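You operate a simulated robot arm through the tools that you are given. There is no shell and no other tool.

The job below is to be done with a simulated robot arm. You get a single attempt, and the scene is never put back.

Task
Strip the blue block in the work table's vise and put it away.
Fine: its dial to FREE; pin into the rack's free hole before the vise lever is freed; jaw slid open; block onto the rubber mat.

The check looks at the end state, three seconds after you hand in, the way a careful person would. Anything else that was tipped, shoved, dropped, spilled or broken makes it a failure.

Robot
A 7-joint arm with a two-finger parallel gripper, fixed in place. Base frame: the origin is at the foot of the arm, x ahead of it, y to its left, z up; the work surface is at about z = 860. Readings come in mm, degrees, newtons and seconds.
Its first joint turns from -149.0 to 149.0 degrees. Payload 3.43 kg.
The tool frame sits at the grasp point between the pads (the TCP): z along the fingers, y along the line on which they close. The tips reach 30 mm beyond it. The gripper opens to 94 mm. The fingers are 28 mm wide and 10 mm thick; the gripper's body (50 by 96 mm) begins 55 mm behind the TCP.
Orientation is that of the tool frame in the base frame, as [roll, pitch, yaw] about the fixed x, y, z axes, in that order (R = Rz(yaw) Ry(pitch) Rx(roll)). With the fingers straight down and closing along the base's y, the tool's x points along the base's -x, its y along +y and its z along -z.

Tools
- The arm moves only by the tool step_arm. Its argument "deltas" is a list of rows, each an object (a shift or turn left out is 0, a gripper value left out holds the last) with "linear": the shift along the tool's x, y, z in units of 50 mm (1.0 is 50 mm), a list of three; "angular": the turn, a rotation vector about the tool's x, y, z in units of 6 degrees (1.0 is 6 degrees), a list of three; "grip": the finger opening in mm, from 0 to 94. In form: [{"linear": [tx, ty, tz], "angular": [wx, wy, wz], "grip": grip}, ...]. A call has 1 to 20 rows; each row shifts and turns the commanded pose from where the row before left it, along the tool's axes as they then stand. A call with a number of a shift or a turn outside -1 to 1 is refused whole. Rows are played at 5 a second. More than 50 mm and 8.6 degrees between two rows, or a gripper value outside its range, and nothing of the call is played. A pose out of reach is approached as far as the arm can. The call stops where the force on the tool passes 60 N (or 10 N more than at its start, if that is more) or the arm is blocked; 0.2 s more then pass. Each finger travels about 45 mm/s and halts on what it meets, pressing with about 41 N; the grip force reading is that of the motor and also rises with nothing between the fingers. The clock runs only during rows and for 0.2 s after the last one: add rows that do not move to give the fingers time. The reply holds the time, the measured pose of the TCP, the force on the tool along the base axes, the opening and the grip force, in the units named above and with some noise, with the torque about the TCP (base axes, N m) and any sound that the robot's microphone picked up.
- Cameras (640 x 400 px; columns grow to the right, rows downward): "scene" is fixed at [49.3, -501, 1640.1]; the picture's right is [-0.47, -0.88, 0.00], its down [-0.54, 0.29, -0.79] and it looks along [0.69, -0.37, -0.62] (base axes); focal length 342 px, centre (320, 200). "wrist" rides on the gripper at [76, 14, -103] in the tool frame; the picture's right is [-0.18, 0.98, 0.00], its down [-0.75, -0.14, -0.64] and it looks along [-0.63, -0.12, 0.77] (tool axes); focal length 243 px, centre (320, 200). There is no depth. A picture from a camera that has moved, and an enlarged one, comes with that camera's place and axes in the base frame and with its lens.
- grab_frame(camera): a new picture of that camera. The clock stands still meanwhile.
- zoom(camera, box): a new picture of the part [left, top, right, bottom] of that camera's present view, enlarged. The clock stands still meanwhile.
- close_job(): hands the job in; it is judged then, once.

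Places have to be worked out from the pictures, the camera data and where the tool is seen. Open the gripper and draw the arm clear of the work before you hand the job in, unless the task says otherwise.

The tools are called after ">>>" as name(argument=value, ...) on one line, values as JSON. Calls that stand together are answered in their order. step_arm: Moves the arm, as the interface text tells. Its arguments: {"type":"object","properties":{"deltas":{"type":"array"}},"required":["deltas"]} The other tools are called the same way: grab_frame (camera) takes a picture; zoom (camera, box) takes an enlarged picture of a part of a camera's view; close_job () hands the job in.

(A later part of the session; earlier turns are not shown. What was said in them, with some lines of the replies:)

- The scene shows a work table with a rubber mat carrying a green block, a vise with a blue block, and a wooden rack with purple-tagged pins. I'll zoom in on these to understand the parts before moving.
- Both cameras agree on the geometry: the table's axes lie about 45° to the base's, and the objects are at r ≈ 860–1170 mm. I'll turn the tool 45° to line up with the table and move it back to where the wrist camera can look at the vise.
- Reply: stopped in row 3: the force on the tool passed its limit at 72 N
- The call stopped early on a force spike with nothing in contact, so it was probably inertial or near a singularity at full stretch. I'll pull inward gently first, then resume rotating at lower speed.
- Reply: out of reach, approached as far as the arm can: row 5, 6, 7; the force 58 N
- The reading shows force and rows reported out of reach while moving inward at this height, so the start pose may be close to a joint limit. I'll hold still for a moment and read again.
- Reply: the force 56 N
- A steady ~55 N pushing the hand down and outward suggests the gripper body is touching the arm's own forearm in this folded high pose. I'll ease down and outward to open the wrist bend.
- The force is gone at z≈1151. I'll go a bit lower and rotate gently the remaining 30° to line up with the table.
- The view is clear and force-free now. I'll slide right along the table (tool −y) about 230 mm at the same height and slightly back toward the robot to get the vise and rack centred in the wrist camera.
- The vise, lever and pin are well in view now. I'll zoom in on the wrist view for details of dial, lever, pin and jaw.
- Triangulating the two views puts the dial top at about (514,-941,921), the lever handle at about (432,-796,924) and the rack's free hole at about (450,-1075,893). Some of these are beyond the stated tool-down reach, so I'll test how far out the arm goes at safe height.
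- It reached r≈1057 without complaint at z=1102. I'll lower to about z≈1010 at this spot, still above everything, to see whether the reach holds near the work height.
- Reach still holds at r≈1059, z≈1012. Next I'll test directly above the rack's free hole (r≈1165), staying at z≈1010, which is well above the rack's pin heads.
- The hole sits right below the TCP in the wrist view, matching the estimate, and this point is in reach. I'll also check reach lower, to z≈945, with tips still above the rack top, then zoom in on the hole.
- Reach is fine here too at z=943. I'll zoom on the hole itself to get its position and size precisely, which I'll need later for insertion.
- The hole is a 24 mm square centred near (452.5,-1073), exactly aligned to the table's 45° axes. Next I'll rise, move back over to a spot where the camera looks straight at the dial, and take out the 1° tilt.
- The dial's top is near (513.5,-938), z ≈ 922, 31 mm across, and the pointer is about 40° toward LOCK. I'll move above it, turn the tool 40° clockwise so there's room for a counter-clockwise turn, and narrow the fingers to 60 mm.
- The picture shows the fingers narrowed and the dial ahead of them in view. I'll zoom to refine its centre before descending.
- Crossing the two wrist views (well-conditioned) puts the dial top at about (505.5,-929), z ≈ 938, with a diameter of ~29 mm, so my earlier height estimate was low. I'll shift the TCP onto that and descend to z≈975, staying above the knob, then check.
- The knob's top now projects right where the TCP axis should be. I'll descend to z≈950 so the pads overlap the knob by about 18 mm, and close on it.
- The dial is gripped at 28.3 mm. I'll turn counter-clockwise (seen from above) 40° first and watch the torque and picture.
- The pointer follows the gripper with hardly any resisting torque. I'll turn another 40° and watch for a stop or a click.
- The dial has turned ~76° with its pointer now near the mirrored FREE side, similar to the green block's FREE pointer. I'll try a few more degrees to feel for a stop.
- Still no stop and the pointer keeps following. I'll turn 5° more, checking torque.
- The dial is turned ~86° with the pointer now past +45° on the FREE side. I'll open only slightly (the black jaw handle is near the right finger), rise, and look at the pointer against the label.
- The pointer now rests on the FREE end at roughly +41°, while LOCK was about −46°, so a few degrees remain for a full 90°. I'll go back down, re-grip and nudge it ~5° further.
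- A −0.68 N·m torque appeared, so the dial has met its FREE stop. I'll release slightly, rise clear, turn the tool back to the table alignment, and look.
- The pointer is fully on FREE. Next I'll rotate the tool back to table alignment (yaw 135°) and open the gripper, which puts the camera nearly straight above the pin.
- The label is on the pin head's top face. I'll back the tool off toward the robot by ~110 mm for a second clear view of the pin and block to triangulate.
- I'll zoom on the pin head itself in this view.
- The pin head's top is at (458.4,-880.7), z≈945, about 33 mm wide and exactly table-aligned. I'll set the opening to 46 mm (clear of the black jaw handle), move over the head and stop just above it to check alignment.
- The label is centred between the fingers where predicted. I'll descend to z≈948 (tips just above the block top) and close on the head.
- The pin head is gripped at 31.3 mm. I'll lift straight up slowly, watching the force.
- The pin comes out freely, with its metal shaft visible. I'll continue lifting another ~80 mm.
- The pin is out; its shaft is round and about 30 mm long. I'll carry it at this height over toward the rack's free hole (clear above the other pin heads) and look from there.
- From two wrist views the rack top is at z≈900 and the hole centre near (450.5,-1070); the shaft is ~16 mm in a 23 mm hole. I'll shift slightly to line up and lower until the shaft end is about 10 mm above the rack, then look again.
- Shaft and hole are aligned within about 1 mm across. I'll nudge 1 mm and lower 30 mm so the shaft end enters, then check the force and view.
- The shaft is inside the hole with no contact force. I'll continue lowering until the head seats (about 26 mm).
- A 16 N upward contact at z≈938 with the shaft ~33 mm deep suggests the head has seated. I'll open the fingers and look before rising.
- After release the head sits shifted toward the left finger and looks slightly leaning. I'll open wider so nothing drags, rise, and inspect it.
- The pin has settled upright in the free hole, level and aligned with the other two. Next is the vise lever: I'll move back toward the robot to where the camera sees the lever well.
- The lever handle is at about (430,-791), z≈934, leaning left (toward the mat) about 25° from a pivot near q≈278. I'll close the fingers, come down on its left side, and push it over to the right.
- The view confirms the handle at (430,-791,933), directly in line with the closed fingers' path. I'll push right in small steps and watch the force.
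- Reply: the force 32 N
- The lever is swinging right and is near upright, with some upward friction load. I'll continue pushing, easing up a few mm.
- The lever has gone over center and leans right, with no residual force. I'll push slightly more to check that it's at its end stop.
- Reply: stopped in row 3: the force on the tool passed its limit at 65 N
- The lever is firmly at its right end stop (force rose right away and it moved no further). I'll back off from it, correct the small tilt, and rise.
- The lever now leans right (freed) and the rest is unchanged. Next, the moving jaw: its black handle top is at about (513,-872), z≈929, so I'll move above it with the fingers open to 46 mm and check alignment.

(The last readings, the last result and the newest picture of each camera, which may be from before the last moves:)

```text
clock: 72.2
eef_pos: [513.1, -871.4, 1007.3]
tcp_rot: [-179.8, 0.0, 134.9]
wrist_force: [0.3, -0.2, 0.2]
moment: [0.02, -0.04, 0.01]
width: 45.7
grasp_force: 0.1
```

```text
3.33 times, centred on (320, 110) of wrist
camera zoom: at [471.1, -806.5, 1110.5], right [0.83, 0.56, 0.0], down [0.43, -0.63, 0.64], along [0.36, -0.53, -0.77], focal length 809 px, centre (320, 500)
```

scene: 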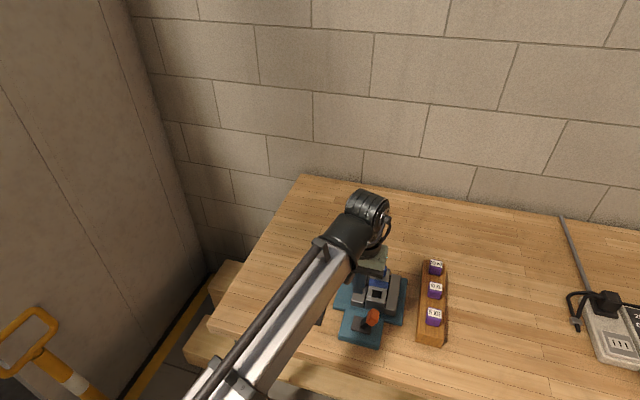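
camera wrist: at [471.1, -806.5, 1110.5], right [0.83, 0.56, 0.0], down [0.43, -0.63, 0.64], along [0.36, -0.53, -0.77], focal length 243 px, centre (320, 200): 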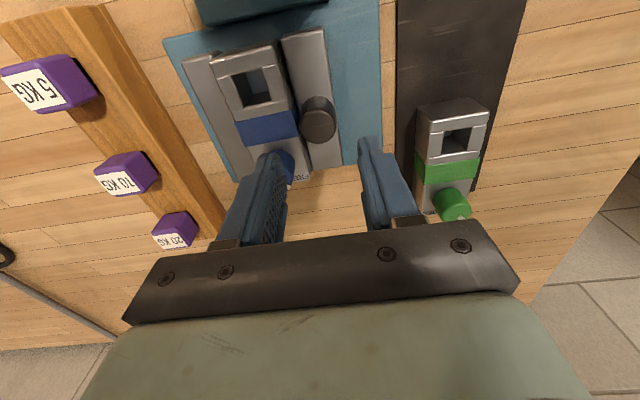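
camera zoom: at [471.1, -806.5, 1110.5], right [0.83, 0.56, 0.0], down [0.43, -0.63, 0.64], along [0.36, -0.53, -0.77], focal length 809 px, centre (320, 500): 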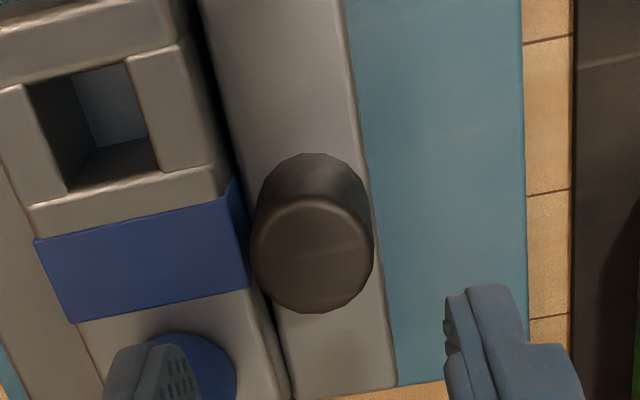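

The handle sits between the fingers as expected, with its top at z≈927. I'll descend to z≈947, keeping the right finger's tip above the blue band, and watch for contact.

>>> step_arm(deltas=[{"linear": [-0.02, -0.02, 0.2]}, {"linear": [0, 0, 0.3]}, {"linear": [0, 0, 0.3]}, {"linear": [0, 0, 0.2]}, {"linear": [0, 0, 0.12]}, {"linear": [0, 0, 0.08]}, {"linear": [0, 0, 0]}])

>>> zoom(camera="wrist", box=[220, 70, 420, 230])

>>> zoom(camera="scene", box=[330, 240, 430, 320])

```text
clock: 73.8
eef_pos: [513.4, -872.1, 947.1]
tcp_rot: [-179.9, -0.1, 135.0]
wrist_force: [-0.2, -0.2, 0.1]
moment: [-0.01, -0.03, 0.02]
width: 45.8
grasp_force: 0.1
```

```text
2.50 times, centred on (320, 150) of wrist
camera zoom: at [471.2, -807.5, 1050.1], right [0.83, 0.56, 0.0], down [0.43, -0.63, 0.64], along [0.36, -0.53, -0.77], focal length 606 px, centre (320, 325)
```

zoom: 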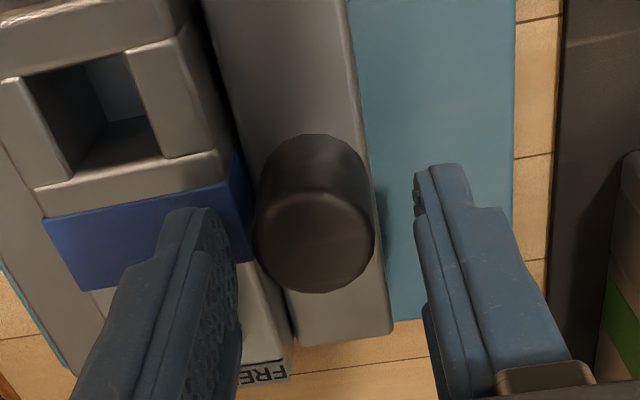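

```text
5.00 times, centred on (380, 280) of scene
camera zoom: at [49.3, -501.0, 1640.1], right [-0.47, -0.88, 0.0], down [-0.54, 0.29, -0.79], along [0.69, -0.37, -0.62], focal length 1708 px, centre (20, -200)
```

zoom: 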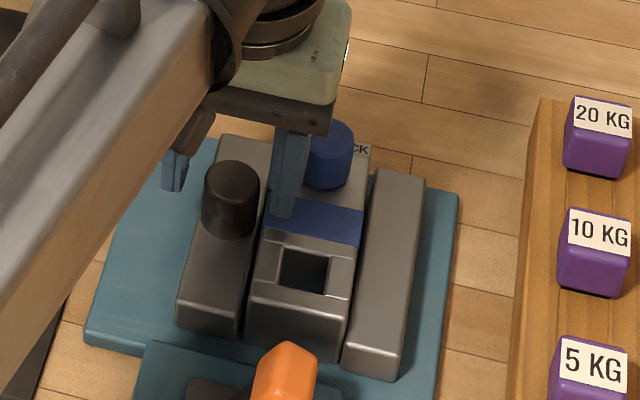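

No contact yet, and the finger tip is just above the band. I'll close on the handle.

>>> step_arm(deltas=[{"grip": 24}, {"grip": 24}, {"grip": 24}, {"grip": 24}])

>>> zoom(camera="wrist", box=[220, 70, 420, 230])

```text
clock: 74.8
eef_pos: [513.7, -872.5, 945.8]
tcp_rot: [-179.8, -0.2, 134.8]
wrist_force: [-0.6, -0.7, -1.7]
moment: [-0.06, 0.01, 0.05]
width: 28.9
grasp_force: 45.2
```

```text
2.50 times, centred on (320, 150) of wrist
camera zoom: at [471.2, -807.5, 1050.2], right [0.83, 0.56, 0.0], down [0.43, -0.63, 0.64], along [0.36, -0.53, -0.77], focal length 606 px, centre (320, 325)
```

zoom: 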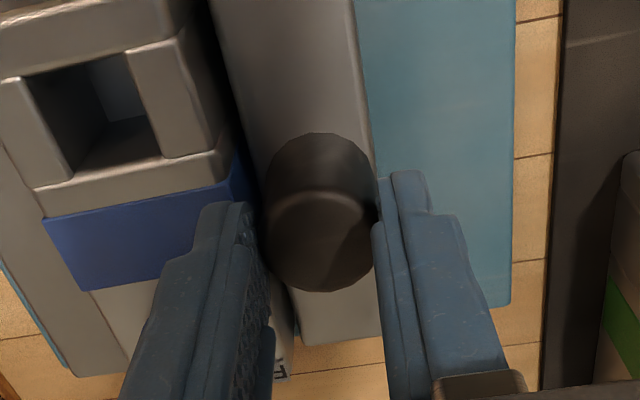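

The handle is held at 28.9 mm. I'll slide the jaw open to the left (tool +y) in small steps, watching the force.

>>> step_arm(deltas=[{"linear": [0, 0.08, 0]}, {"linear": [0, 0.12, 0]}, {"linear": [0, 0.12, 0]}, {"linear": [0, 0.12, 0]}, {"linear": [0, 0.08, 0]}, {"linear": [0, 0, 0]}])

>>> zoom(camera="wrist", box=[220, 70, 420, 230])

>>> zoom(camera="scene", box=[330, 240, 430, 320])

```text
clock: 76.2
eef_pos: [532.2, -854.1, 947.1]
tcp_rot: [-179.9, 0.0, 135.0]
wrist_force: [-1.6, 1.1, -4.5]
moment: [-0.26, -0.16, 0.0]
width: 29.0
grasp_force: 45.1
```

```text
2.50 times, centred on (320, 150) of wrist
camera zoom: at [489.8, -789.0, 1050.3], right [0.83, 0.56, 0.0], down [0.43, -0.63, 0.64], along [0.36, -0.53, -0.77], focal length 606 px, centre (320, 325)
```

zoom: 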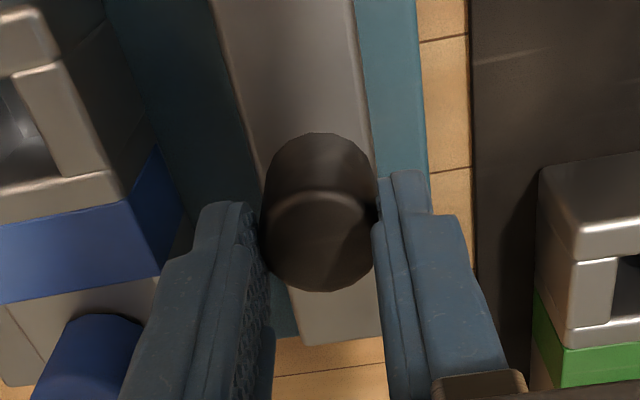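

```text
5.00 times, centred on (380, 280) of scene
camera zoom: at [49.3, -501.0, 1640.1], right [-0.47, -0.88, 0.0], down [-0.54, 0.29, -0.79], along [0.69, -0.37, -0.62], focal length 1708 px, centre (20, -200)
```

zoom: 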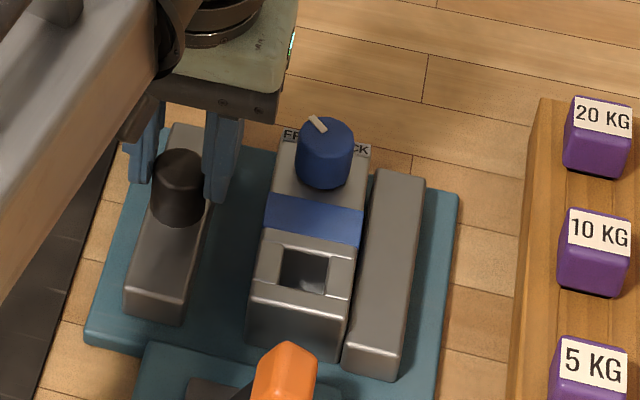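

The jaw slid 26 mm with negligible force and the block stayed in place. I'll continue sliding until it meets its stop to get the full opening.

>>> step_arm(deltas=[{"linear": [0, 0.08, 0]}, {"linear": [0, 0.08, 0]}, {"linear": [0, 0.06, 0]}, {"linear": [0, 0, 0]}])

>>> zoom(camera="scene", box=[330, 240, 430, 320])

```text
clock: 77.2
eef_pos: [538.7, -847.5, 946.9]
tcp_rot: [-179.9, -0.1, 134.9]
wrist_force: [-5.5, 4.4, -5.8]
moment: [-0.07, 0.03, 0.01]
width: 29.1
grasp_force: 45.1
```

```text
5.00 times, centred on (380, 280) of scene
camera zoom: at [49.3, -501.0, 1640.1], right [-0.47, -0.88, 0.0], down [-0.54, 0.29, -0.79], along [0.69, -0.37, -0.62], focal length 1708 px, centre (20, -200)
```

zoom: 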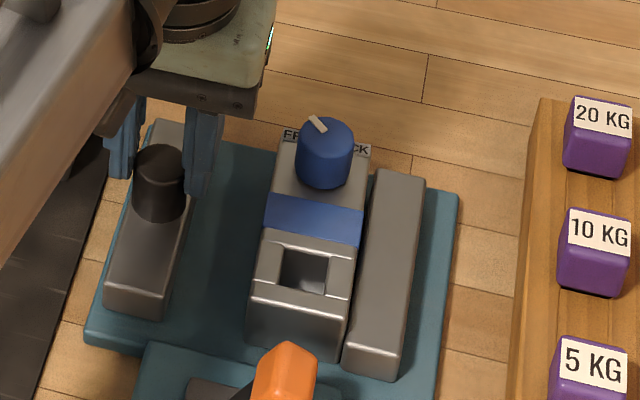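

It's about 35 mm open now. One more small nudge to see if this is the end of travel.

>>> step_arm(deltas=[{"linear": [0, 0.06, 0]}, {"linear": [0, 0.06, 0]}, {"linear": [0, 0, 0]}])

```text
clock: 78.0
eef_pos: [540.1, -845.2, 946.9]
tcp_rot: [-179.7, 0.0, 134.7]
wrist_force: [-25.1, -17.5, -3.9]
moment: [0.31, 0.44, 0.01]
width: 29.0
grasp_force: 45.6
```

That's the end stop (30 N, ~38 mm total travel). I'll relieve the push, release the handle and rise to view the block.

>>> step_arm(deltas=[{"linear": [0, -0.08, 0]}, {"grip": 46}, {"grip": 46}, {"linear": [0, 0, -0.2]}, {"linear": [0, 0, -0.4]}, {"linear": [0, 0, -0.5]}, {"linear": [0, 0, -0.5]}, {"linear": [0, 0, -0.3]}, {"linear": [0, 0, 0]}])

>>> grab_frame(camera="wrist")

>>> zoom(camera="scene", box=[330, 240, 430, 320])

```text
clock: 80.0
eef_pos: [541.7, -844.6, 1041.3]
tcp_rot: [-179.8, -0.1, 134.9]
wrist_force: [-0.1, 0.2, 0.7]
moment: [0.0, -0.04, -0.01]
width: 45.9
grasp_force: 0.1
```

```text
taken
camera wrist: at [498.9, -779.9, 1144.6], right [0.83, 0.56, 0.0], down [0.43, -0.63, 0.64], along [0.36, -0.53, -0.77], focal length 243 px, centre (320, 200)
```

wrist: 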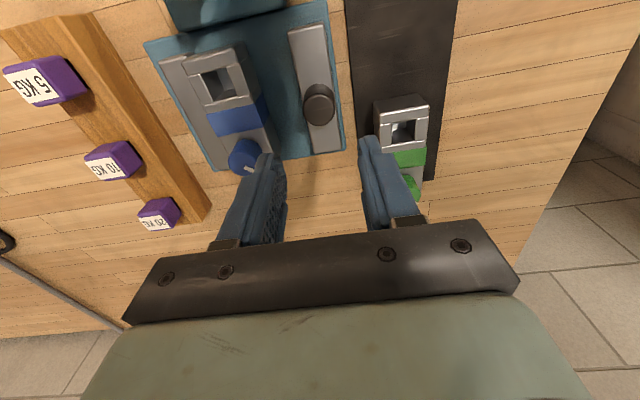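

```text
5.00 times, centred on (380, 280) of scene
camera zoom: at [49.3, -501.0, 1640.1], right [-0.47, -0.88, 0.0], down [-0.54, 0.29, -0.79], along [0.69, -0.37, -0.62], focal length 1708 px, centre (20, -200)
```

zoom: 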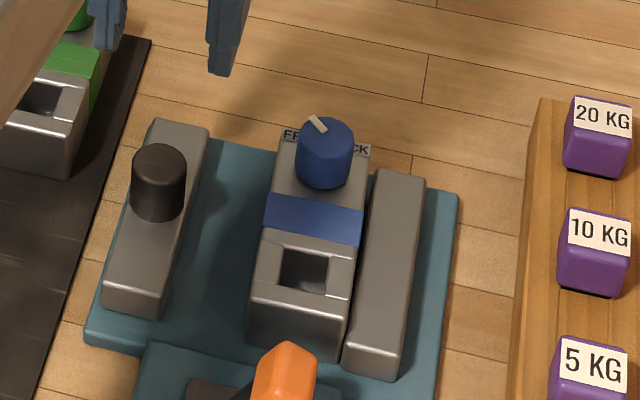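

The jaw is fully open. I'll move over the block with the fingers wide to measure its edges and the fixed jaw from straight above.

>>> step_arm(deltas=[{"linear": [-0.1, -0.2, 0], "grip": 94}, {"linear": [-0.1, -0.4, 0]}, {"linear": [-0.1, -0.5, 0]}, {"linear": [-0.1, -0.4, 0]}, {"linear": [0, -0.22, 0]}, {"linear": [0, 0, 0]}])

>>> grab_frame(camera="wrist")

>>> zoom(camera="wrist", box=[220, 0, 420, 130])

```text
clock: 81.4
eef_pos: [494.7, -919.6, 1041.4]
tcp_rot: [-179.9, -0.1, 134.9]
wrist_force: [-0.1, -0.8, -0.9]
moment: [0.02, 0.01, 0.0]
width: 93.6
grasp_force: 0.0
```

```text
taken
camera wrist: at [452.6, -854.9, 1144.7], right [0.83, 0.56, 0.0], down [0.43, -0.63, 0.64], along [0.36, -0.53, -0.77], focal length 243 px, centre (320, 200)
```

wrist: 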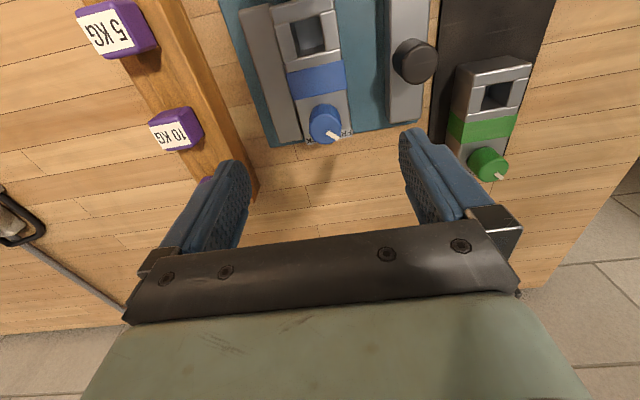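

```text
3.08 times, centred on (320, 65) of wrist
camera zoom: at [452.6, -854.9, 1144.7], right [0.83, 0.56, 0.0], down [0.43, -0.63, 0.64], along [0.36, -0.53, -0.77], focal length 746 px, centre (320, 615)
```

zoom: 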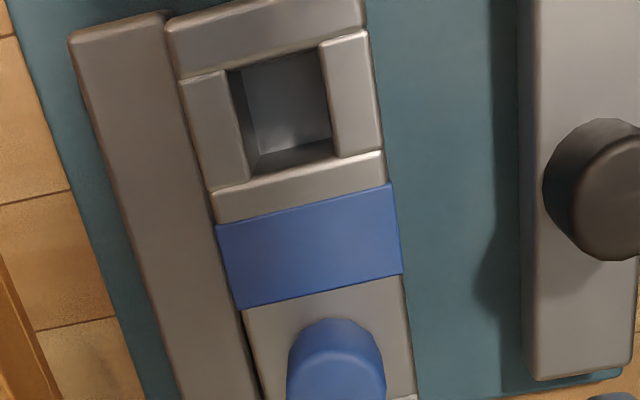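

The block is about 50 mm wide (q 274–325), its top at z≈909, and the fixed jaw's top at z≈895 right against it. I'll come down with fingers wide over the blue band to z≈931, stopping above the fixed jaw.

>>> step_arm(deltas=[{"linear": [0.18, 0.01, 0.1], "grip": 80}, {"linear": [0.18, 0.01, 0.4]}, {"linear": [0, 0, 0.5]}, {"linear": [0, 0, 0.5]}, {"linear": [0, 0, 0.4]}, {"linear": [0, 0, 0.2]}, {"linear": [0, 0, 0.1]}, {"linear": [0, 0, 0]}])

>>> grab_frame(camera="wrist")

>>> zoom(camera="scene", box=[330, 240, 430, 320])

```text
clock: 83.2
eef_pos: [481.9, -906.6, 931.0]
tcp_rot: [-179.9, -0.2, 135.0]
wrist_force: [0.2, 0.0, 0.1]
moment: [0.02, 0.0, 0.01]
width: 80.0
grasp_force: 0.0
```

```text
taken
camera wrist: at [440.6, -841.0, 1034.5], right [0.83, 0.56, 0.0], down [0.43, -0.63, 0.64], along [0.36, -0.53, -0.77], focal length 243 px, centre (320, 200)
```

wrist: 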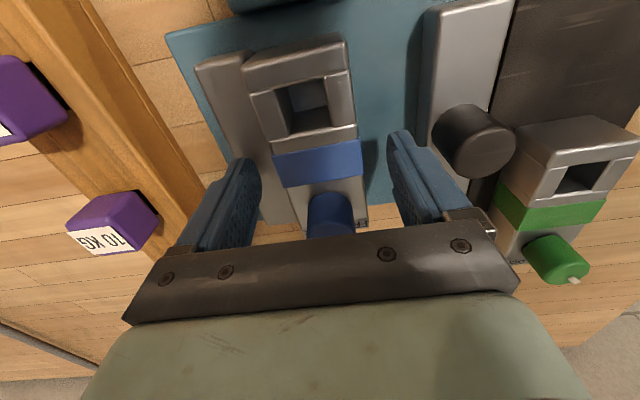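

```text
5.00 times, centred on (380, 280) of scene
camera zoom: at [49.3, -501.0, 1640.1], right [-0.47, -0.88, 0.0], down [-0.54, 0.29, -0.79], along [0.69, -0.37, -0.62], focal length 1708 px, centre (20, -200)
```

zoom: 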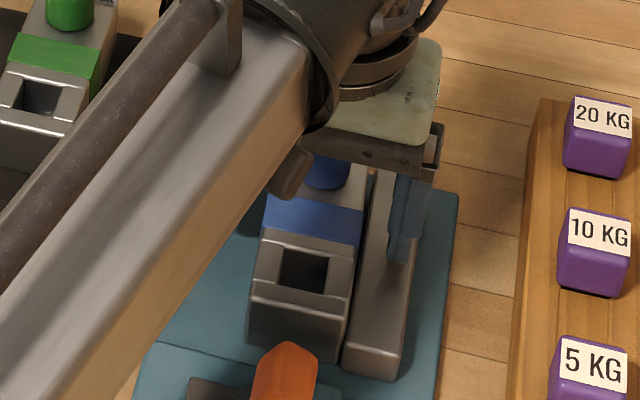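

No contact so far. I'll close on the block's upper sides and see where the fingers halt.

>>> step_arm(deltas=[{"linear": [0, 0, 0.02], "grip": 44}, {"grip": 44}, {"grip": 44}, {"grip": 44}, {"grip": 44}])

>>> zoom(camera="wrist", box=[220, 70, 420, 230])

```text
clock: 84.4
eef_pos: [482.1, -905.8, 929.7]
tcp_rot: [-179.8, -0.1, 134.9]
wrist_force: [0.3, -1.5, 1.4]
moment: [0.22, 0.04, 0.01]
width: 49.4
grasp_force: 41.5
```

```text
2.50 times, centred on (320, 150) of wrist
camera zoom: at [440.4, -841.2, 1033.5], right [0.83, 0.56, 0.0], down [0.43, -0.63, 0.64], along [0.36, -0.53, -0.77], focal length 606 px, centre (320, 325)
```

zoom: 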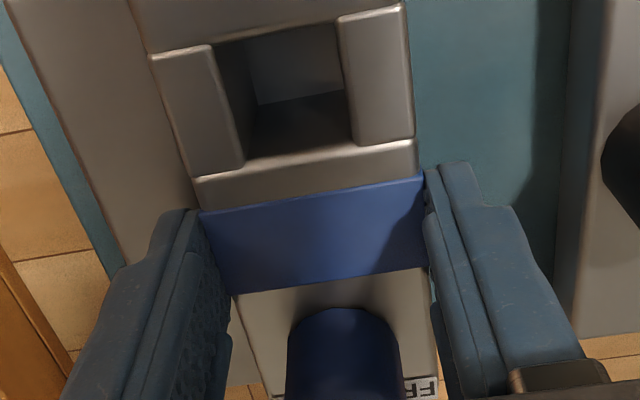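

The fingers hold the blue band at 49.4 mm. I'll slide the block 14 mm left within the open vise, away from the fixed jaw, so I can re-grip deeper.

>>> step_arm(deltas=[{"linear": [0, 0.06, 0]}, {"linear": [0, 0.1, 0]}, {"linear": [0, 0.08, 0]}, {"linear": [0, 0.05, 0]}, {"linear": [0, 0, 0]}])

>>> zoom(camera="wrist", box=[220, 70, 420, 230])

>>> zoom(camera="scene", box=[330, 240, 430, 320])

```text
clock: 85.6
eef_pos: [492.1, -896.2, 930.0]
tcp_rot: [-179.8, -0.2, 134.8]
wrist_force: [-2.5, 0.4, -0.7]
moment: [-0.01, -0.09, -0.03]
width: 49.4
grasp_force: 40.8
```

```text
2.50 times, centred on (320, 150) of wrist
camera zoom: at [450.6, -831.3, 1033.5], right [0.83, 0.56, 0.0], down [0.43, -0.63, 0.64], along [0.36, -0.53, -0.77], focal length 606 px, centre (320, 325)
```

zoom: 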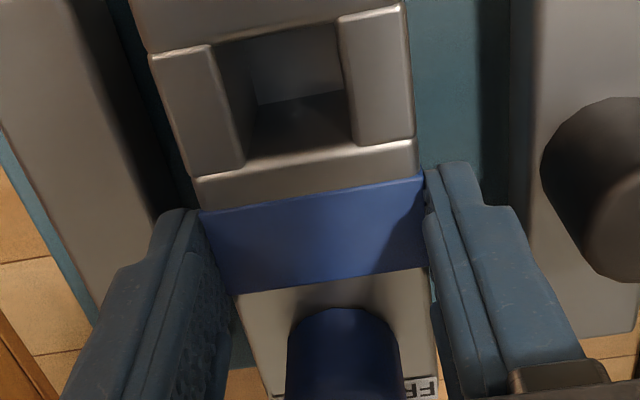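

```text
5.00 times, centred on (380, 280) of scene
camera zoom: at [49.3, -501.0, 1640.1], right [-0.47, -0.88, 0.0], down [-0.54, 0.29, -0.79], along [0.69, -0.37, -0.62], focal length 1708 px, centre (20, -200)
```

zoom: 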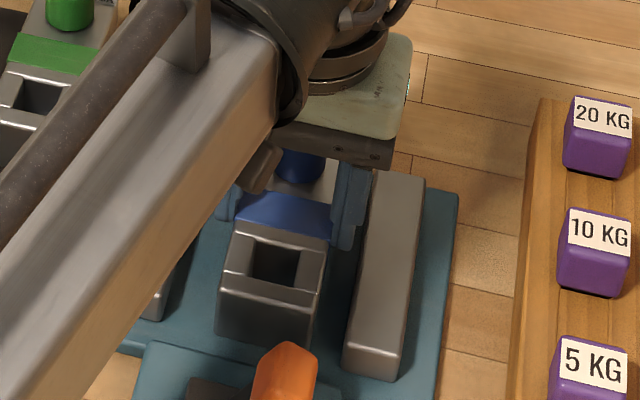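

The block followed easily. I'll slide it 4 mm more to even the gaps, then open just slightly and lower to grip deeper.

>>> step_arm(deltas=[{"linear": [0, 0.05, 0]}, {"linear": [0, 0.03, 0]}, {"linear": [0, 0, 0]}, {"grip": 56}, {"grip": 56}, {"linear": [0, 0, 0.05]}, {"linear": [0, 0, 0.1]}, {"linear": [0, 0, 0.1]}, {"linear": [0, 0, 0.05]}, {"linear": [0, 0, 0]}])

>>> zoom(camera="wrist", box=[220, 70, 420, 230])

>>> zoom(camera="scene", box=[330, 240, 430, 320])

```text
clock: 87.8
eef_pos: [495.2, -893.9, 914.9]
tcp_rot: [-180.0, -0.1, 134.9]
wrist_force: [-0.7, -0.1, 0.7]
moment: [0.0, -0.02, 0.0]
width: 56.1
grasp_force: 0.1
```

```text
2.50 times, centred on (320, 150) of wrist
camera zoom: at [453.1, -828.5, 1019.8], right [0.83, 0.56, 0.0], down [0.43, -0.63, 0.64], along [0.36, -0.53, -0.77], focal length 606 px, centre (320, 325)
```

zoom: 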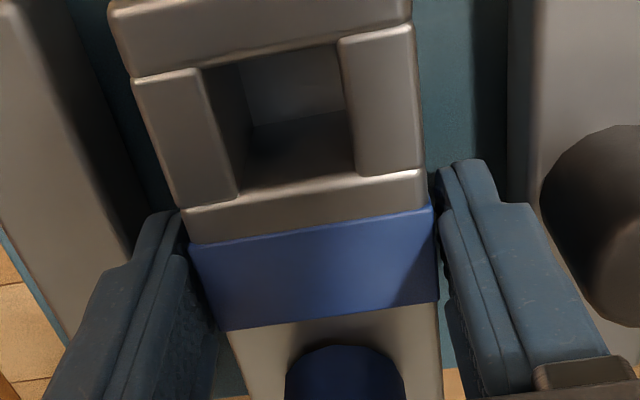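

```text
5.00 times, centred on (380, 280) of scene
camera zoom: at [49.3, -501.0, 1640.1], right [-0.47, -0.88, 0.0], down [-0.54, 0.29, -0.79], along [0.69, -0.37, -0.62], focal length 1708 px, centre (20, -200)
```

zoom: 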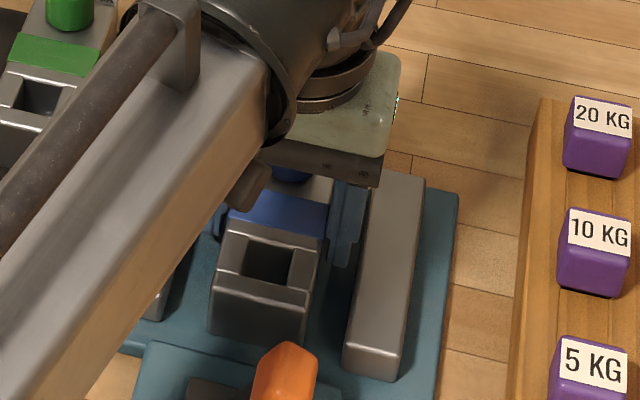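

No contact at z≈915, with 24 mm of pad overlap. I'll close on the block, then lift slightly and watch the force.

>>> step_arm(deltas=[{"grip": 44}, {"grip": 44}, {"grip": 44}, {"grip": 44}])

>>> step_arm(deltas=[{"linear": [0, 0, -0.06]}, {"linear": [0, 0, -0.12]}, {"linear": [0, 0, -0.16]}, {"linear": [0, 0, -0.06]}, {"linear": [0, 0, 0]}])

>>> zoom(camera="wrist", box=[220, 70, 420, 230])

>>> zoom(camera="scene", box=[330, 240, 430, 320])

```text
clock: 88.8
eef_pos: [495.7, -893.6, 917.4]
tcp_rot: [-179.9, 0.1, 135.0]
wrist_force: [1.3, -2.2, 9.5]
moment: [0.27, -0.12, 0.0]
width: 49.9
grasp_force: 40.9
```

```text
clock: 90.0
eef_pos: [495.5, -893.2, 936.2]
tcp_rot: [-179.9, -0.2, 134.9]
wrist_force: [-0.3, 0.4, -4.5]
moment: [0.0, 0.01, -0.02]
width: 50.0
grasp_force: 40.8
```

```text
2.50 times, centred on (320, 150) of wrist
camera zoom: at [452.9, -828.4, 1039.5], right [0.83, 0.56, 0.0], down [0.43, -0.63, 0.64], along [0.36, -0.53, -0.77], focal length 606 px, centre (320, 325)
```

zoom: 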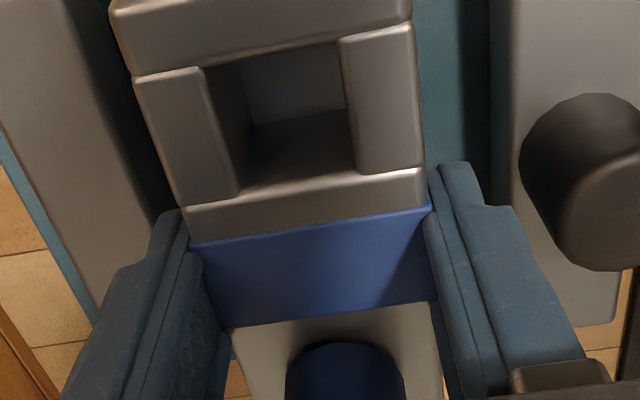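

```text
5.00 times, centred on (380, 280) of scene
camera zoom: at [49.3, -501.0, 1640.1], right [-0.47, -0.88, 0.0], down [-0.54, 0.29, -0.79], along [0.69, -0.37, -0.62], focal length 1708 px, centre (20, -200)
```

zoom: 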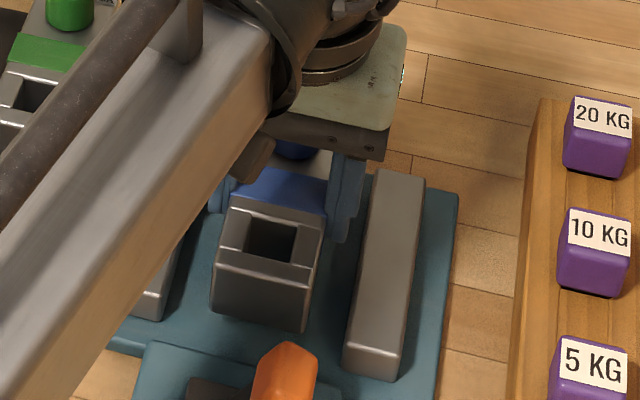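

The block lifts cleanly, well balanced, weighing about 4.5 N. I'll raise it to z≈1015 and carry it left over the free near part of the mat (mat measured at p≥847, q 80–180).

>>> step_arm(deltas=[{"linear": [0, 0, -0.2]}, {"linear": [0, 0, -0.4]}, {"linear": [0, 0, -0.5]}, {"linear": [0, 0, -0.4]}, {"linear": [0, 0.2, -0.1]}, {"linear": [0.1, 0.4, 0]}, {"linear": [0.2, 0.5, 0]}, {"linear": [0.2, 0.5, 0]}, {"linear": [0.2, 0.5, 0]}, {"linear": [0.2, 0.5, 0]}, {"linear": [0.1, 0.3, 0]}, {"linear": [0.1, 0.14, 0]}, {"linear": [0, 0, 0]}])

>>> grab_frame(camera="wrist")

>>> grab_frame(camera="scene")

```text
clock: 92.8
eef_pos: [563.6, -747.5, 1013.9]
tcp_rot: [-179.8, 0.0, 134.9]
wrist_force: [-0.6, 0.1, -4.2]
moment: [0.02, 0.02, 0.02]
width: 50.0
grasp_force: 40.8
```

```text
taken
camera wrist: at [521.8, -682.2, 1118.5], right [0.83, 0.56, 0.0], down [0.43, -0.63, 0.64], along [0.36, -0.53, -0.77], focal length 243 px, centre (320, 200)
```

wrist: 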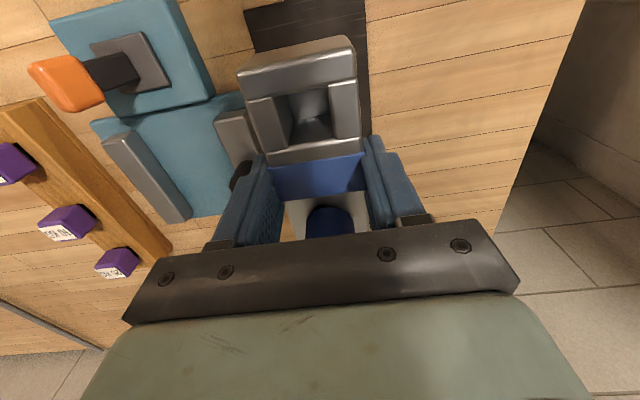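

```text
taken
```

scene: 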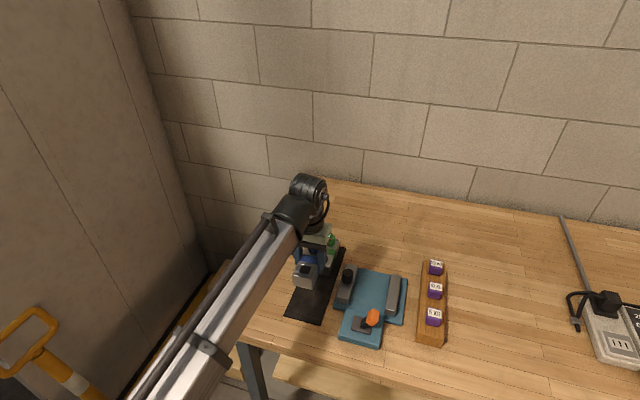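

The TCP is at p≈927, q≈130, so the block would cover the mat from p≈867 to 984, with the green block starting at about p≈1003. I'll zoom in to verify clearance to the green block and the mat edges.

>>> zoom(camera="scene", box=[270, 210, 370, 330])

>>> zoom(camera="wrist", box=[220, 0, 420, 240])

```text
3.33 times, centred on (320, 270) of scene
camera zoom: at [49.3, -501.0, 1640.1], right [-0.47, -0.88, 0.0], down [-0.54, 0.29, -0.79], along [0.69, -0.37, -0.62], focal length 1138 px, centre (320, -33)
```

zoom: 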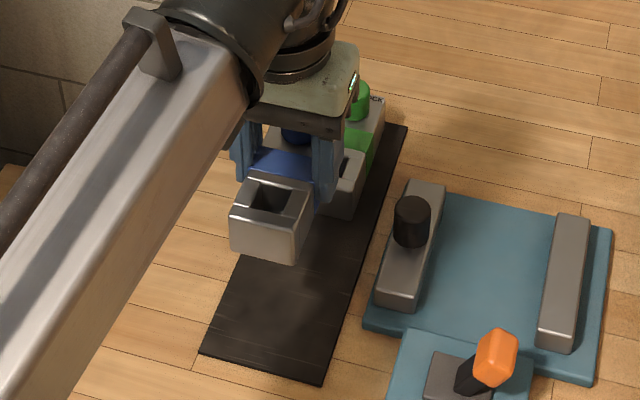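

```text
1.67 times, centred on (320, 120) of wrist
camera zoom: at [521.8, -682.2, 1118.5], right [0.83, 0.56, 0.0], down [0.43, -0.63, 0.64], along [0.36, -0.53, -0.77], focal length 404 px, centre (320, 333)
```

zoom: 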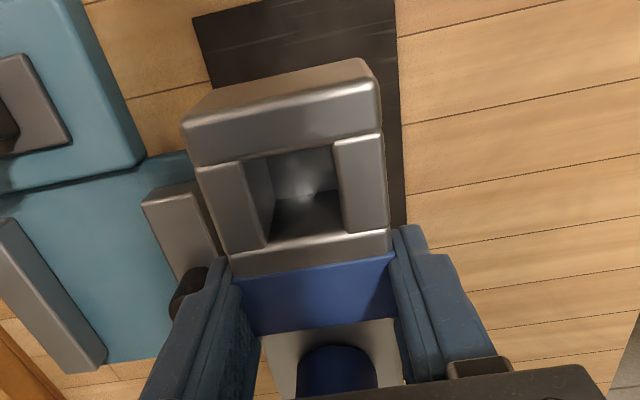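

About 20 mm clearance remains to the green block and to the mat's near edge. I'll lower the block to z≈922 first and then feel for contact in small steps.

>>> step_arm(deltas=[{"linear": [0, 0, 0.2]}, {"linear": [0, 0, 0.4]}, {"linear": [0, 0, 0.4]}, {"linear": [0, 0, 0.4]}, {"linear": [0, 0, 0.25]}, {"linear": [0, 0, 0.13]}, {"linear": [0, 0, 0.05]}, {"linear": [0, 0, 0]}])

>>> zoom(camera="scene", box=[270, 210, 370, 330])

>>> grab_frame(camera="wrist")

```text
clock: 94.6
eef_pos: [564.4, -747.6, 922.6]
tcp_rot: [-179.9, -0.1, 135.0]
wrist_force: [0.1, 0.6, -4.4]
moment: [0.0, 0.02, 0.01]
width: 49.7
grasp_force: 40.7
```

```text
3.33 times, centred on (320, 270) of scene
camera zoom: at [49.3, -501.0, 1640.1], right [-0.47, -0.88, 0.0], down [-0.54, 0.29, -0.79], along [0.69, -0.37, -0.62], focal length 1138 px, centre (320, -33)
```

zoom: 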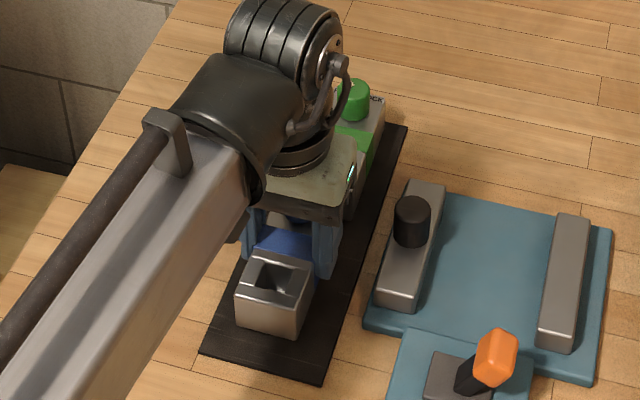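

```text
taken
camera wrist: at [522.1, -682.3, 1027.5], right [0.83, 0.56, 0.0], down [0.43, -0.63, 0.64], along [0.36, -0.53, -0.77], focal length 243 px, centre (320, 200)
```

wrist: 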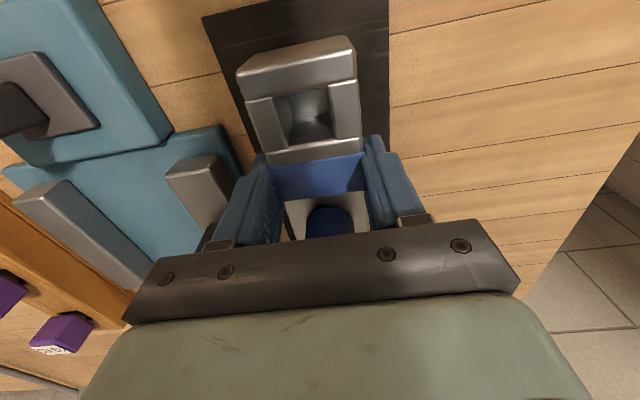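

The block is just above the mat with both margins visible. I'll lower in 3 mm steps, watching the vertical force.

>>> step_arm(deltas=[{"linear": [0, 0, 0.06]}, {"linear": [0, 0, 0.06]}, {"linear": [0, 0, 0]}])

>>> step_arm(deltas=[{"linear": [0, 0, 0.06]}, {"linear": [0, 0, 0]}])

>>> step_arm(deltas=[{"linear": [0, 0, 0.06]}, {"linear": [0, 0, 0]}])

```text
clock: 95.4
eef_pos: [565.7, -747.9, 919.6]
tcp_rot: [-179.9, 0.0, 135.0]
wrist_force: [-0.5, -0.1, -5.2]
moment: [-0.01, 0.02, 0.0]
width: 49.8
grasp_force: 41.0
```

```text
clock: 96.0
eef_pos: [565.6, -747.4, 915.7]
tcp_rot: [-179.9, -0.1, 134.9]
wrist_force: [-0.6, 0.7, -4.6]
moment: [0.02, 0.02, 0.02]
width: 49.9
grasp_force: 41.1
```

```text
clock: 96.6
eef_pos: [563.5, -747.8, 911.6]
tcp_rot: [-179.9, -0.2, 134.8]
wrist_force: [-0.2, 0.6, -4.2]
moment: [0.06, 0.01, 0.02]
width: 49.9
grasp_force: 41.0
```

Still hanging free at z≈911.6. I continue lowering in small steps.

>>> step_arm(deltas=[{"linear": [0, 0, 0.05]}, {"linear": [0, 0, 0]}])

>>> step_arm(deltas=[{"linear": [0, 0, 0.04]}, {"linear": [0, 0, 0]}])

```text
clock: 97.2
eef_pos: [564.1, -747.0, 909.1]
tcp_rot: [-179.9, -0.1, 134.9]
wrist_force: [-0.4, -0.5, -3.9]
moment: [-0.05, 0.0, -0.02]
width: 50.2
grasp_force: 41.3
```

```text
clock: 97.8
eef_pos: [565.4, -747.3, 909.2]
tcp_rot: [-179.9, 0.0, 134.9]
wrist_force: [1.1, -3.9, 22.3]
moment: [1.05, 0.31, 0.0]
width: 50.0
grasp_force: 41.1
```

Contact: +22 N at z≈909, so the block rests on the mat. I'll ease up 1.5 mm and open the fingers.

>>> step_arm(deltas=[{"linear": [0, 0, -0.03]}, {"grip": 54}, {"grip": 58}, {"grip": 64}, {"grip": 64}])

>>> grab_frame(camera="wrist")

>>> zoom(camera="scene", box=[270, 210, 370, 330])

```text
clock: 99.0
eef_pos: [564.3, -746.7, 909.2]
tcp_rot: [-179.9, -0.1, 135.0]
wrist_force: [-0.3, 0.1, -0.3]
moment: [0.02, 0.0, 0.0]
width: 64.0
grasp_force: 0.1
```

```text
taken
camera wrist: at [521.6, -682.4, 1012.5], right [0.83, 0.56, 0.0], down [0.43, -0.63, 0.64], along [0.36, -0.53, -0.77], focal length 243 px, centre (320, 200)
```

wrist: 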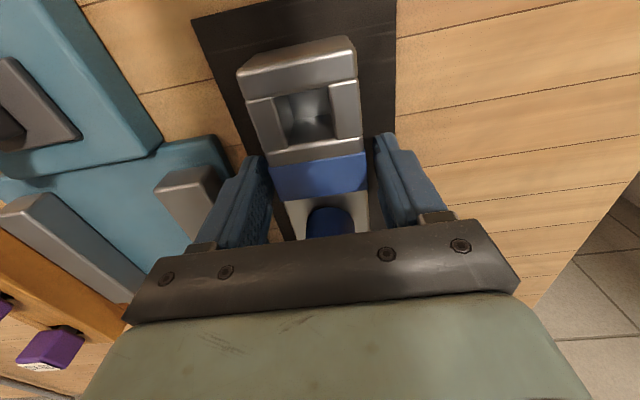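

```text
3.33 times, centred on (320, 270) of scene
camera zoom: at [49.3, -501.0, 1640.1], right [-0.47, -0.88, 0.0], down [-0.54, 0.29, -0.79], along [0.69, -0.37, -0.62], focal length 1138 px, centre (320, -33)
```

zoom: 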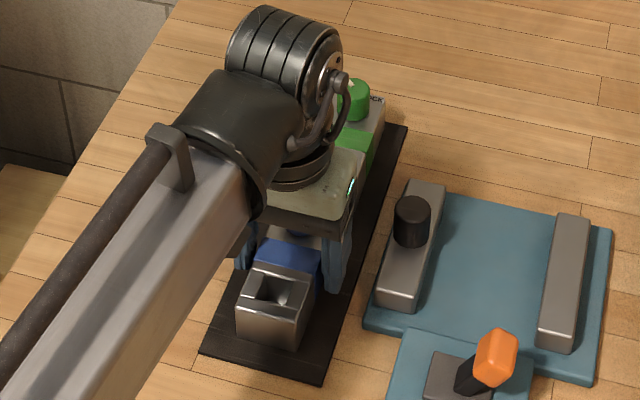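

The block rests on the mat and the fingers are free of it. I'll rise straight up and clear.

>>> step_arm(deltas=[{"linear": [0, 0, -0.15]}, {"linear": [0, 0, -0.3]}, {"linear": [0, 0, -0.5]}, {"linear": [0, 0, -0.6]}, {"linear": [0, 0, -0.6]}, {"linear": [0, 0, -0.5]}, {"linear": [0, 0, -0.3]}, {"linear": [0, 0, 0]}])

>>> grab_frame(camera="wrist")

>>> grab_frame(camera="scene")

```text
clock: 100.8
eef_pos: [563.8, -747.0, 1058.1]
tcp_rot: [-179.9, -0.1, 134.9]
wrist_force: [-0.2, -0.6, 0.0]
moment: [-0.03, 0.0, 0.02]
width: 64.0
grasp_force: 0.1
```

```text
taken
camera wrist: at [521.7, -682.0, 1161.1], right [0.83, 0.56, 0.0], down [0.43, -0.63, 0.64], along [0.36, -0.53, -0.77], focal length 243 px, centre (320, 200)
```

wrist: 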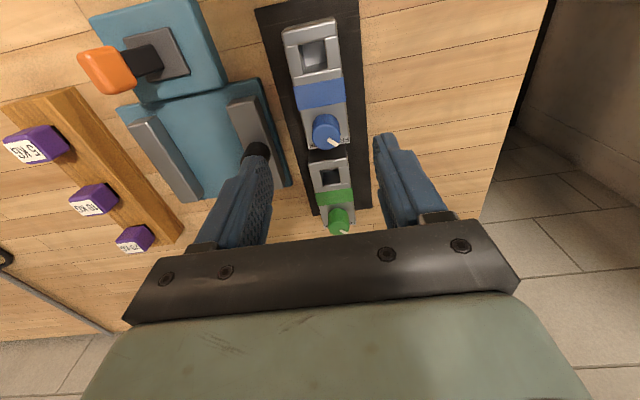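

```text
taken
```

scene: 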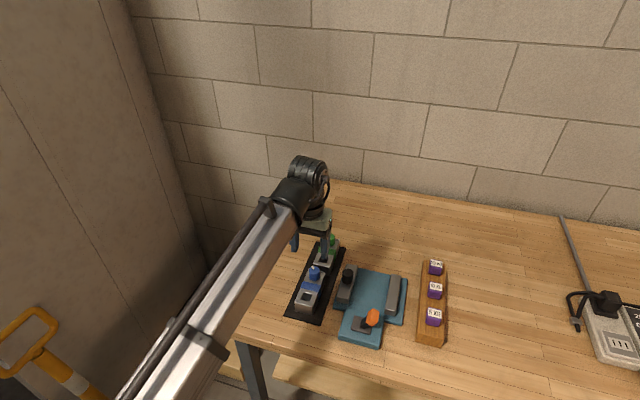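

The block lies fully on the mat in line with the green one. I'll open the gripper, move the arm clear to the left and up a bit, and inspect everything once more.

>>> step_arm(deltas=[{"linear": [0, 0.2, -0.2], "grip": 94}, {"linear": [0, 0.4, -0.3]}, {"linear": [0, 0.5, -0.2]}, {"linear": [0, 0.5, 0]}, {"linear": [0, 0.4, 0]}, {"linear": [0, 0.2, 0]}, {"linear": [0, 0, 0]}])

>>> grab_frame(camera="scene")

>>> zoom(camera="scene", box=[280, 230, 460, 350])

>>> grab_frame(camera="wrist")

```text
clock: 102.4
eef_pos: [641.4, -668.6, 1090.1]
tcp_rot: [-179.9, -0.2, 134.9]
wrist_force: [-0.2, 0.5, 0.3]
moment: [-0.04, 0.0, 0.03]
width: 94.2
grasp_force: 0.0
```

```text
taken
```

scene: 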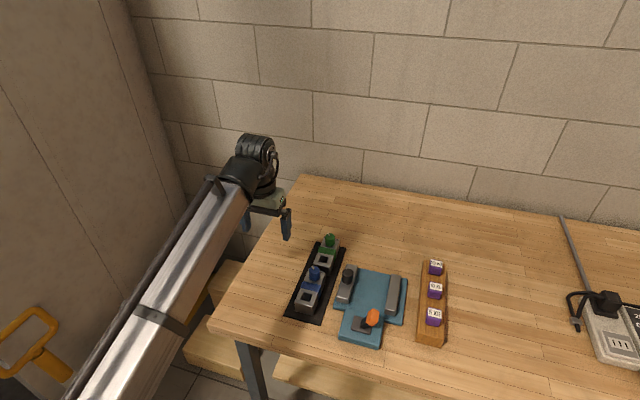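

```text
3.33 times, centred on (370, 290) of scene
camera zoom: at [49.3, -501.0, 1640.1], right [-0.47, -0.88, 0.0], down [-0.54, 0.29, -0.79], along [0.69, -0.37, -0.62], focal length 1138 px, centre (153, -100)
```

zoom: 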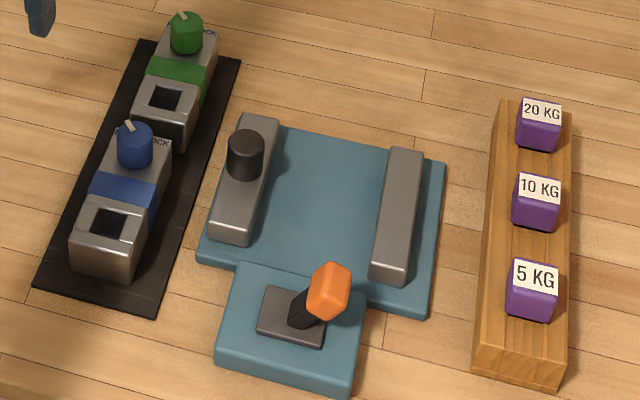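

```text
taken
camera wrist: at [599.6, -604.7, 1194.0], right [0.83, 0.56, 0.0], down [0.43, -0.63, 0.64], along [0.36, -0.53, -0.77], focal length 243 px, centre (320, 200)
```

wrist: 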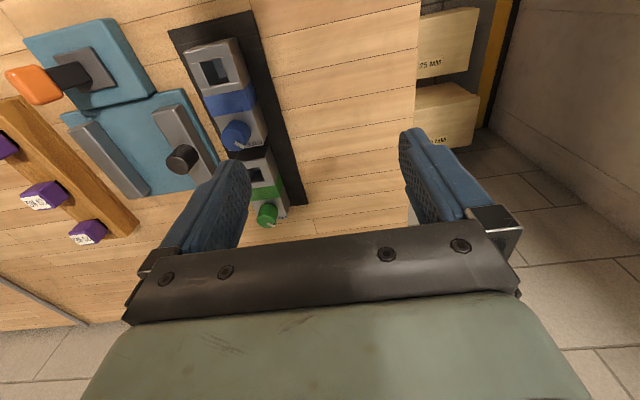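

Everything looks in order; I'll take one last close look at the rack pins and the dial before handing in.

>>> zoom(camera="scene", box=[410, 250, 460, 300])

>>> zoom(camera="scene", box=[285, 225, 355, 300])

```text
8.00 times, centred on (435, 275) of scene
camera zoom: at [49.3, -501.0, 1640.1], right [-0.47, -0.88, 0.0], down [-0.54, 0.29, -0.79], along [0.69, -0.37, -0.62], focal length 2732 px, centre (-600, -400)
```

zoom: 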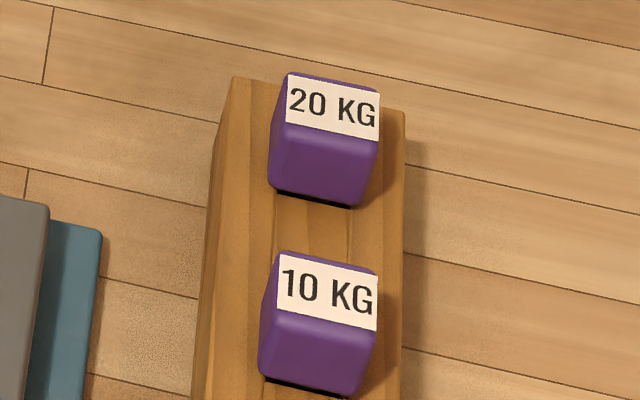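

```text
5.33 times, centred on (320, 262) of scene
camera zoom: at [49.3, -501.0, 1640.1], right [-0.47, -0.88, 0.0], down [-0.54, 0.29, -0.79], along [0.69, -0.37, -0.62], focal length 1821 px, centre (320, -133)
```

zoom: 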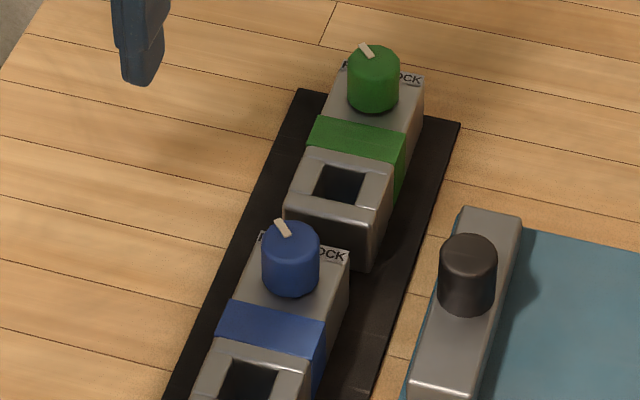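

The dial points to FREE like the green one, and the 20 KG pin sits in the rack level with the others. The lever is freed, the jaw is open, the block is on the mat, and the arm is clear with the gripper open, so I hand in.

>>> close_job()

```text
The job is handed in.
```

The blue block is stripped and on the rubber mat, and I've handed the job in. I haven't seen the check's result.

The last pictures before hand-in showed:

- **Dial:** turned from LOCK until it met its stop on FREE, the same position as the green block's dial.
- **Pin:** the 20 KG pin is in the rack's free hole, level with the other two. It went in before I touched the lever.
- **Lever:** pushed over to its right-hand end stop.
- **Jaw:** slid open about 38 mm to its end stop.
- **Block:** on the near half of the mat, about 20 mm from the green block and from the mat's near edge.
- **Arm:** moved clear to the left, gripper open.

Three moments went less smoothly:

- **Start of the job:** the gripper pressed on the arm's own forearm, so I backed it off. Nothing on the table was touched.
- **Lever end stop:** the push peaked at 65 N; the vise didn't visibly shift.
- **Releasing the pin:** it leaned for a moment, then settled upright once the fingers opened fully.
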